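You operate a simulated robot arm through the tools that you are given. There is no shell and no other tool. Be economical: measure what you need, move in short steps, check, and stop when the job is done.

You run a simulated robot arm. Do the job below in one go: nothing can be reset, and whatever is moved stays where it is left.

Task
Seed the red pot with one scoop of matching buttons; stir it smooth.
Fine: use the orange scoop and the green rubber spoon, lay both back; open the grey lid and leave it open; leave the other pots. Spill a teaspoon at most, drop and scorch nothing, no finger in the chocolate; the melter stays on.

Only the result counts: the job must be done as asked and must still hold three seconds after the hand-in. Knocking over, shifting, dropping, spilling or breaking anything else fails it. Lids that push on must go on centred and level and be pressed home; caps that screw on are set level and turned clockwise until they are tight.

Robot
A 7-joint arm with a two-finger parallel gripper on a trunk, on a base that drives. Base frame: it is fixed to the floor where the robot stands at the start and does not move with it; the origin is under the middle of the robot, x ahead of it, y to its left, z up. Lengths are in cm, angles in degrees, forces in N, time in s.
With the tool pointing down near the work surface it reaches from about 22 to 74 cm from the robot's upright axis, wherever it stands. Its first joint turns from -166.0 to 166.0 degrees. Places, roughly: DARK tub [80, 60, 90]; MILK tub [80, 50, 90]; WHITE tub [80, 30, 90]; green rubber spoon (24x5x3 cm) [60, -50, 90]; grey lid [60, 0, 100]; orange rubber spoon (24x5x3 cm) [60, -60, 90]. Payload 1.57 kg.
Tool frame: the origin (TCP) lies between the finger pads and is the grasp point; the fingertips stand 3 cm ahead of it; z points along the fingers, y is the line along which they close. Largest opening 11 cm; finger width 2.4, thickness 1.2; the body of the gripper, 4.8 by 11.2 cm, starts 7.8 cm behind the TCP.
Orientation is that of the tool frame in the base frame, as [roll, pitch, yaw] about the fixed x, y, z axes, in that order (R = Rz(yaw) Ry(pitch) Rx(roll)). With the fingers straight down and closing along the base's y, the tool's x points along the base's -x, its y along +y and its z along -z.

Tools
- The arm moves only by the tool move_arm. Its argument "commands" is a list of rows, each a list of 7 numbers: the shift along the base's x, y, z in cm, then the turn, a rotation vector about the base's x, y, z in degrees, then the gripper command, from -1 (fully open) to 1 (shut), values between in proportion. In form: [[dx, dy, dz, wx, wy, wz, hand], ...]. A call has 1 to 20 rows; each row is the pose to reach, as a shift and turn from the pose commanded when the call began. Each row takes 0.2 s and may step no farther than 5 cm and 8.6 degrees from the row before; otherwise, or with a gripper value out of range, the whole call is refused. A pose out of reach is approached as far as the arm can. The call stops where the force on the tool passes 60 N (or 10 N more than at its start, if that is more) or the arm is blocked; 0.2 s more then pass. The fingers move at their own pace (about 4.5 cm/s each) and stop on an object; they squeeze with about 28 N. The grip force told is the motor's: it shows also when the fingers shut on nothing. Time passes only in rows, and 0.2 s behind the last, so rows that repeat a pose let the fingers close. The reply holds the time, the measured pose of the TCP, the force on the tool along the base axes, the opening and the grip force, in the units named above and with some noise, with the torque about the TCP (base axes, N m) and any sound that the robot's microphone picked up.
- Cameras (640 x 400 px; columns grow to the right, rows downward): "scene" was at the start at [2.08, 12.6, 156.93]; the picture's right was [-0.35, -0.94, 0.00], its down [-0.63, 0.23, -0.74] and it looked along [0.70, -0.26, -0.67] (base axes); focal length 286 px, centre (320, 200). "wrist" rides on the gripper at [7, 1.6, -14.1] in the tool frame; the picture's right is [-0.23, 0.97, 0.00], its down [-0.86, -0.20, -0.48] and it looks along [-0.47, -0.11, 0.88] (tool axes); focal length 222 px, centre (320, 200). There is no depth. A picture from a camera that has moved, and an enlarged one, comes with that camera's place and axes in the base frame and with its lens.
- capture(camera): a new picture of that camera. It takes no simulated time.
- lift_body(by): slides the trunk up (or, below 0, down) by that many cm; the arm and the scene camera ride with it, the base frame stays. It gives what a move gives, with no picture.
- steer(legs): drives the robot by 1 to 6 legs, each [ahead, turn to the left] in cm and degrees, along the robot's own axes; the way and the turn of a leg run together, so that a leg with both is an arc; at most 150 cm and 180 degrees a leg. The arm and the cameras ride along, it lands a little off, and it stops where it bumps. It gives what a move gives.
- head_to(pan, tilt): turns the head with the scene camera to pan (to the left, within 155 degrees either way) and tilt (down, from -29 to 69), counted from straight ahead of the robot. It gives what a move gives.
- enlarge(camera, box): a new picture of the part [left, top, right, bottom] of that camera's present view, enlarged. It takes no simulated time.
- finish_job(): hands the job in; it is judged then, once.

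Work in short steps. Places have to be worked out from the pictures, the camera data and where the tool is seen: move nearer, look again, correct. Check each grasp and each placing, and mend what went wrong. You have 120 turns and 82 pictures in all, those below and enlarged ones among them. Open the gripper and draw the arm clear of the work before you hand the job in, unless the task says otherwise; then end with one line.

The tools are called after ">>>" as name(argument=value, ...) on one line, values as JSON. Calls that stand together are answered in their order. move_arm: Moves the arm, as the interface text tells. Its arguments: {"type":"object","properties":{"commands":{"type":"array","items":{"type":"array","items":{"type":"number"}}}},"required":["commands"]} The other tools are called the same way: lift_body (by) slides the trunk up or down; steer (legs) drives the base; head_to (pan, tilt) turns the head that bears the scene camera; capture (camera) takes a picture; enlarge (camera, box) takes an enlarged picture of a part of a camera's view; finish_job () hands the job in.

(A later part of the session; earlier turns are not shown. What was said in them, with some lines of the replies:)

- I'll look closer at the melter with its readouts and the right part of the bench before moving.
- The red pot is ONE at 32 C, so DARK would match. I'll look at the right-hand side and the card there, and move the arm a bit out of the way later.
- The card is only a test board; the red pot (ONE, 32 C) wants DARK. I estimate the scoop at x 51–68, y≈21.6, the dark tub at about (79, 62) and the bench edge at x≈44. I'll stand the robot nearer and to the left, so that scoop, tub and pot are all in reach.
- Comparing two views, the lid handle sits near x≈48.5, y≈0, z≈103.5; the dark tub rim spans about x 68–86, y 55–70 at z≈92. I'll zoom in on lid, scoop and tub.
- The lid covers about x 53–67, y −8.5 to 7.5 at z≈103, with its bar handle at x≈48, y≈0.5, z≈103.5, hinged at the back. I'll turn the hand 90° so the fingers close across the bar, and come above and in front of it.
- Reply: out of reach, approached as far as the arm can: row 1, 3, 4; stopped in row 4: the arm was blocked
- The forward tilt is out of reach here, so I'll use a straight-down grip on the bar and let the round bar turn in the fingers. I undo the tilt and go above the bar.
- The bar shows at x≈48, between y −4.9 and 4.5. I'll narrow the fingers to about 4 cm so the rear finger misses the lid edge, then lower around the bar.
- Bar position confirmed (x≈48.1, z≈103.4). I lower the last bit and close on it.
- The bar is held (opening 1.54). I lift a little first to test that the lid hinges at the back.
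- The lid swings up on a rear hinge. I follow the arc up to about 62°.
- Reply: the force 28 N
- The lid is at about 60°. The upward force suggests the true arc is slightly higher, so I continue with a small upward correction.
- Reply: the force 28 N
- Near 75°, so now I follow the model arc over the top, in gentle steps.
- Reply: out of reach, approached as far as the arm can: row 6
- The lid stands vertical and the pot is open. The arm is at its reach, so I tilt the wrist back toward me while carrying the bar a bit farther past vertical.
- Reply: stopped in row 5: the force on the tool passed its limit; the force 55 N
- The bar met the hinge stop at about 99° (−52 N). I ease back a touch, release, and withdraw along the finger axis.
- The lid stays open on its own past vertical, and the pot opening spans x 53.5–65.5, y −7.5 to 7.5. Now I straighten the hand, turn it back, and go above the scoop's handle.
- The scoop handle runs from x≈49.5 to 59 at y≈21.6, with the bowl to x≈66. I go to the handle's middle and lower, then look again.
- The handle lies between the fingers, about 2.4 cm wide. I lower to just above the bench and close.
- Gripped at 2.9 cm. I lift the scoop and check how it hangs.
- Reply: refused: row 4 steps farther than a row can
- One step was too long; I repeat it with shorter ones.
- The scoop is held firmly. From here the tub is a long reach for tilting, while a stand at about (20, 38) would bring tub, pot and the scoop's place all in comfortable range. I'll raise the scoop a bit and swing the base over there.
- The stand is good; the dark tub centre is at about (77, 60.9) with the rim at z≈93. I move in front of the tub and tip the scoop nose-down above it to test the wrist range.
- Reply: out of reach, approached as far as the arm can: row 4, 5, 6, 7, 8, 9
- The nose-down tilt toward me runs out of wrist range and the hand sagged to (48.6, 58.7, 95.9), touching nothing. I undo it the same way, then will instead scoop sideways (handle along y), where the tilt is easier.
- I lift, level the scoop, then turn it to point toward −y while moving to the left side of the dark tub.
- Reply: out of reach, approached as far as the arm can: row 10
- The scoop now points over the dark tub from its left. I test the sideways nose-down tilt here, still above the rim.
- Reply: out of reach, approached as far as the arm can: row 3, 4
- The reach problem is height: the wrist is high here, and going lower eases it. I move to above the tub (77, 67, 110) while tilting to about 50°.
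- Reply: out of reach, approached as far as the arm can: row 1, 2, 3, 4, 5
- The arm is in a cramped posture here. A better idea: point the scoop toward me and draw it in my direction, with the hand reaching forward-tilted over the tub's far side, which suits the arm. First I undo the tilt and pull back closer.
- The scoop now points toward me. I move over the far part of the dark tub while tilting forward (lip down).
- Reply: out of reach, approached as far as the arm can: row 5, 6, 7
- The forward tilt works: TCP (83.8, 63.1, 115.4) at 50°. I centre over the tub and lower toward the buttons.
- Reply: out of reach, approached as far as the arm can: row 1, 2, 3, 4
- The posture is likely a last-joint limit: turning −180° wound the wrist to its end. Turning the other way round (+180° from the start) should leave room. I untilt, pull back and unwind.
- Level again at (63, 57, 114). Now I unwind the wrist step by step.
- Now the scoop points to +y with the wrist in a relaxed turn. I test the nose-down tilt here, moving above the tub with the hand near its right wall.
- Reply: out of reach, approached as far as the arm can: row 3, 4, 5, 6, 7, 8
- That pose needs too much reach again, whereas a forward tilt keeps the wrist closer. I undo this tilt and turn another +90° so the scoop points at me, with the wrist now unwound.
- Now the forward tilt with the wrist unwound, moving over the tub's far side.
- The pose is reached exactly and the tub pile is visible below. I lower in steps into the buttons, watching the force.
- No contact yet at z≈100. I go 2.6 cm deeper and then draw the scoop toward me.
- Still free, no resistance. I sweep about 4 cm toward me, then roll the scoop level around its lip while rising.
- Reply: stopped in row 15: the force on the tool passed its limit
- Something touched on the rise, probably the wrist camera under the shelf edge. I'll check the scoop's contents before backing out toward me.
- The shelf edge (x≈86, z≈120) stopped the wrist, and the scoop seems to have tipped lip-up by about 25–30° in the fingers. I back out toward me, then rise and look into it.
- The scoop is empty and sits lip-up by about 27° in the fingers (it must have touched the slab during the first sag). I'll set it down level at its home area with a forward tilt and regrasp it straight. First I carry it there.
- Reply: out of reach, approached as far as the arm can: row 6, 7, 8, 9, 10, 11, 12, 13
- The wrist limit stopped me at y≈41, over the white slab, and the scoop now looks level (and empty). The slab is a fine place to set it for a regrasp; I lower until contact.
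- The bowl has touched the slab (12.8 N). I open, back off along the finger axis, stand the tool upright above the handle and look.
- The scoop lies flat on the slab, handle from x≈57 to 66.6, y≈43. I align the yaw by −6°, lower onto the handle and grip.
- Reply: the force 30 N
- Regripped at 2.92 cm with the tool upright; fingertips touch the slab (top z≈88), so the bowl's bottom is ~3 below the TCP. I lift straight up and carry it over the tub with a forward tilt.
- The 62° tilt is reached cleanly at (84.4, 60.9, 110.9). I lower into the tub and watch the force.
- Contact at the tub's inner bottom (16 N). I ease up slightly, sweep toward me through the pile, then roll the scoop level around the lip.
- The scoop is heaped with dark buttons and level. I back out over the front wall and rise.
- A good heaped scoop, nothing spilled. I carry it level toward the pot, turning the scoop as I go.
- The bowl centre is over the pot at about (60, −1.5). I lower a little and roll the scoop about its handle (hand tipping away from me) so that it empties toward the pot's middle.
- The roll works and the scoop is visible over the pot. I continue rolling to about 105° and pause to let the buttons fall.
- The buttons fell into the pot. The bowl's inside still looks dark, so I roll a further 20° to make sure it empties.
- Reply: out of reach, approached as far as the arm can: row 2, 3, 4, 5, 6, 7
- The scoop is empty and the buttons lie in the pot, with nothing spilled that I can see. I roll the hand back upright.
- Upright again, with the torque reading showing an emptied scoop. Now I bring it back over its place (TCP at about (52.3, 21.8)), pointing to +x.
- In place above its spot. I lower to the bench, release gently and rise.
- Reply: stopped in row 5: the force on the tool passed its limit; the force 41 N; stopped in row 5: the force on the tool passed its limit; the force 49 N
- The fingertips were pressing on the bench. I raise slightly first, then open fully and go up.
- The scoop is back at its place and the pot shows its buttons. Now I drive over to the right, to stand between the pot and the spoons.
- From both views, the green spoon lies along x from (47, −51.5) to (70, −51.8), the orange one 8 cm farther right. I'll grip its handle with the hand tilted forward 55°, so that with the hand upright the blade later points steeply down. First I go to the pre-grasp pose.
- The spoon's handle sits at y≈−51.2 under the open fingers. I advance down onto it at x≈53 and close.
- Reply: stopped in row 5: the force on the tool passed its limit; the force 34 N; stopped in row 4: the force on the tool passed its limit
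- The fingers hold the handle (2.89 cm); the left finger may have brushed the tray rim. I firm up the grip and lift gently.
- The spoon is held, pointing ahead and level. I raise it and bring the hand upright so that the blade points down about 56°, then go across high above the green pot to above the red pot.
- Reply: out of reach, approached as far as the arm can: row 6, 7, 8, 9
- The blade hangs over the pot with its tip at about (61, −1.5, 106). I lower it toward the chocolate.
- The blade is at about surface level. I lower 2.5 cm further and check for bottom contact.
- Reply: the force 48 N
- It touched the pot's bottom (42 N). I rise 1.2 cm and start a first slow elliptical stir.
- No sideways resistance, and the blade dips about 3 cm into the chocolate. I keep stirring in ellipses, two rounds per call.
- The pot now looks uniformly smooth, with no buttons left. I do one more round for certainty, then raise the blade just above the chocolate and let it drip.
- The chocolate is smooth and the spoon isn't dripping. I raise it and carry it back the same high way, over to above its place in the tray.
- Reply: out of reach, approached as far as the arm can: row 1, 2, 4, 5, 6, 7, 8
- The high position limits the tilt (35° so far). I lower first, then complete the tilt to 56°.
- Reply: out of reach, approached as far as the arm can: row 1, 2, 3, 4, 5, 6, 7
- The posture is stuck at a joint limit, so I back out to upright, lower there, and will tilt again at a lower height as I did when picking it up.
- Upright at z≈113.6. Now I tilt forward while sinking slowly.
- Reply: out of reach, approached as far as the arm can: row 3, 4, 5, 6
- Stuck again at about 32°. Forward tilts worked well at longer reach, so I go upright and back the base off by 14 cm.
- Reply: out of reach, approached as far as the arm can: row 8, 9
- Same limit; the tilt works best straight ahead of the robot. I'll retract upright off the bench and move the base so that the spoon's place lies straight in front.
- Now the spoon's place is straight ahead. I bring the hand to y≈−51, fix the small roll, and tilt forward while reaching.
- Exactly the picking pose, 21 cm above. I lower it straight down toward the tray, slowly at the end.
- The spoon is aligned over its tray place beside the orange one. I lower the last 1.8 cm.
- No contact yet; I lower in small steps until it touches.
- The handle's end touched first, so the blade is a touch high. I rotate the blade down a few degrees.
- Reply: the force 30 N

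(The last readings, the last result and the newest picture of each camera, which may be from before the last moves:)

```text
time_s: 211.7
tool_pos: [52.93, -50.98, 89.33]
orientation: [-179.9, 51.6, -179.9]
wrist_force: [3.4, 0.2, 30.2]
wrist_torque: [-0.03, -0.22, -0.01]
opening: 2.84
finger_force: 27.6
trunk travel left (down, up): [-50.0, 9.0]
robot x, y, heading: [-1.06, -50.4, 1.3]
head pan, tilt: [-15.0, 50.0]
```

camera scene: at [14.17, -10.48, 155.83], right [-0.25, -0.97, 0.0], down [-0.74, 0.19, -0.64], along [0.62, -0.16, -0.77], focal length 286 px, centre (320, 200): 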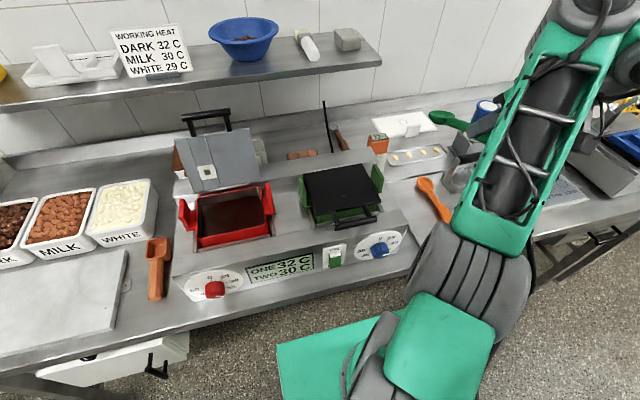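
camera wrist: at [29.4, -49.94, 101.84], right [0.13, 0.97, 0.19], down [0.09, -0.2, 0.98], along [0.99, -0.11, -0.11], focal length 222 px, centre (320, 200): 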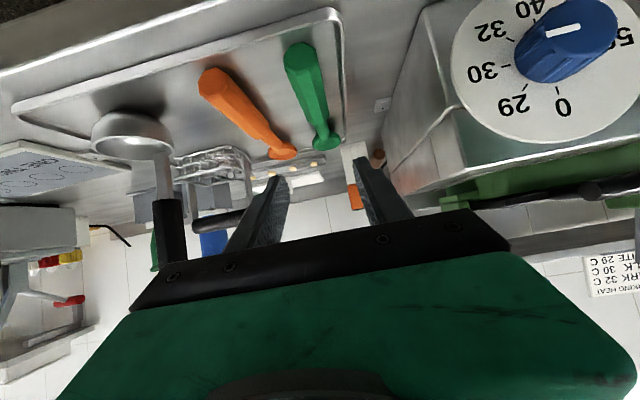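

Now it rests flat. I relieve the pressure, open just enough, and withdraw along the finger axis.

>>> move_arm(commands=[[0, 0, 0.2, 0, 0, 0, 0.6], [0, 0, 0.3, 0, 0, 0, 0.35], [0, 0, 0.3, 0, 0, 0, 0.3], [0, 0, 0.3, 0, 0, 0, 0.3], [-0.8, 0, 0.9, 0, 0, 0, 0.3], [-2, 0, 2, 0, 0, 0, 0.3], [-4, 0, 4, 0, 0, 0, 0.3], [-6, 0, 7, 0, 0, 0, 0.3], [-8, 0, 11, 0, 0, 0, 0.3], [-9, 0, 15, 0, 0, 0, 0.3], [-10, 0, 19, 0, 0, 0, 0]])

>>> move_arm(commands=[[0, 0, 1, 0, 7, 0, -1], [-1, 0, 2, 0, 14, 0, -1], [-1, 0, 3, 0, 21, 0, -1], [-2, 0, 4, 0, 28, 0, -1], [-3, 0, 6, 0, 35, 0, -1], [-4, 0, 8, 0, 42, 0, -1], [-5, 0, 10, 0, 49, 0, -1], [-7, 0, 12, 0, 51, 0, -1], [-9, 0, 14, 0, 51, 0, -1]])

>>> capture(camera="scene")

```text
time_s: 214.3
tool_pos: [42.44, -50.93, 104.91]
orientation: [179.8, 46.9, -179.9]
wrist_force: [-0.1, -0.2, -0.1]
wrist_torque: [-0.01, 0.01, -0.03]
opening: 5.51
finger_force: 0.1
trunk travel left (down, up): [-50.0, 9.0]
robot x, y, heading: [-1.27, -50.62, 1.5]
head pan, tilt: [-15.0, 50.0]
stopped in row 11: the arm was blocked; the commanded pose is now the measured one
```

```text
time_s: 216.3
tool_pos: [33.36, -50.95, 119.34]
orientation: [179.7, -3.7, -179.9]
wrist_force: [-0.1, -0.3, 0.7]
wrist_torque: [0.01, -0.02, 0.05]
opening: 10.98
finger_force: 0.0
trunk travel left (down, up): [-50.0, 9.0]
robot x, y, heading: [-1.34, -50.77, 1.4]
head pan, tilt: [-15.0, 50.0]
```

```text
1 pictures are left
camera scene: at [0.08, -37.2, 155.82], right [-0.24, -0.97, 0.0], down [-0.74, 0.18, -0.64], along [0.63, -0.15, -0.77], focal length 286 px, centre (320, 200)
```

scene: 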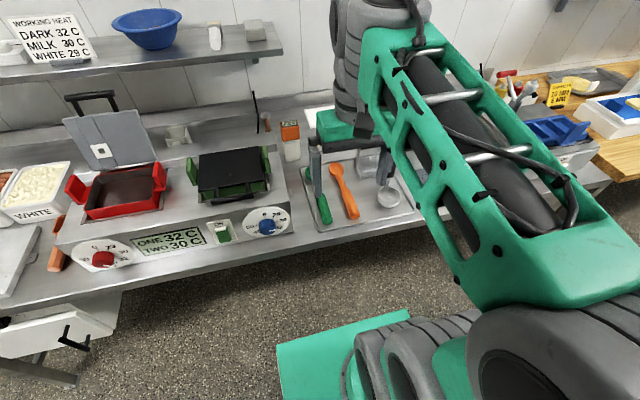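

The green spoon lies in its tray and the scoop is back at its place. The grey lid stands open, the melter reads 32/30 C and is on, the red pot is smooth, and the open hand is clear of the work. I hand the job in.

>>> finish_job()

```text
The job is handed in.
```

I seeded the red pot with one heaped scoop of DARK buttons (it reads 32 C) and stirred until no buttons showed; I saw no spills, the scoop and green spoon are laid back, the grey lid is open and the melter is on. While scooping, the wrist bumped the shelf edge once, and a finger may have brushed the spoon tray's rim, but I saw nothing moved.
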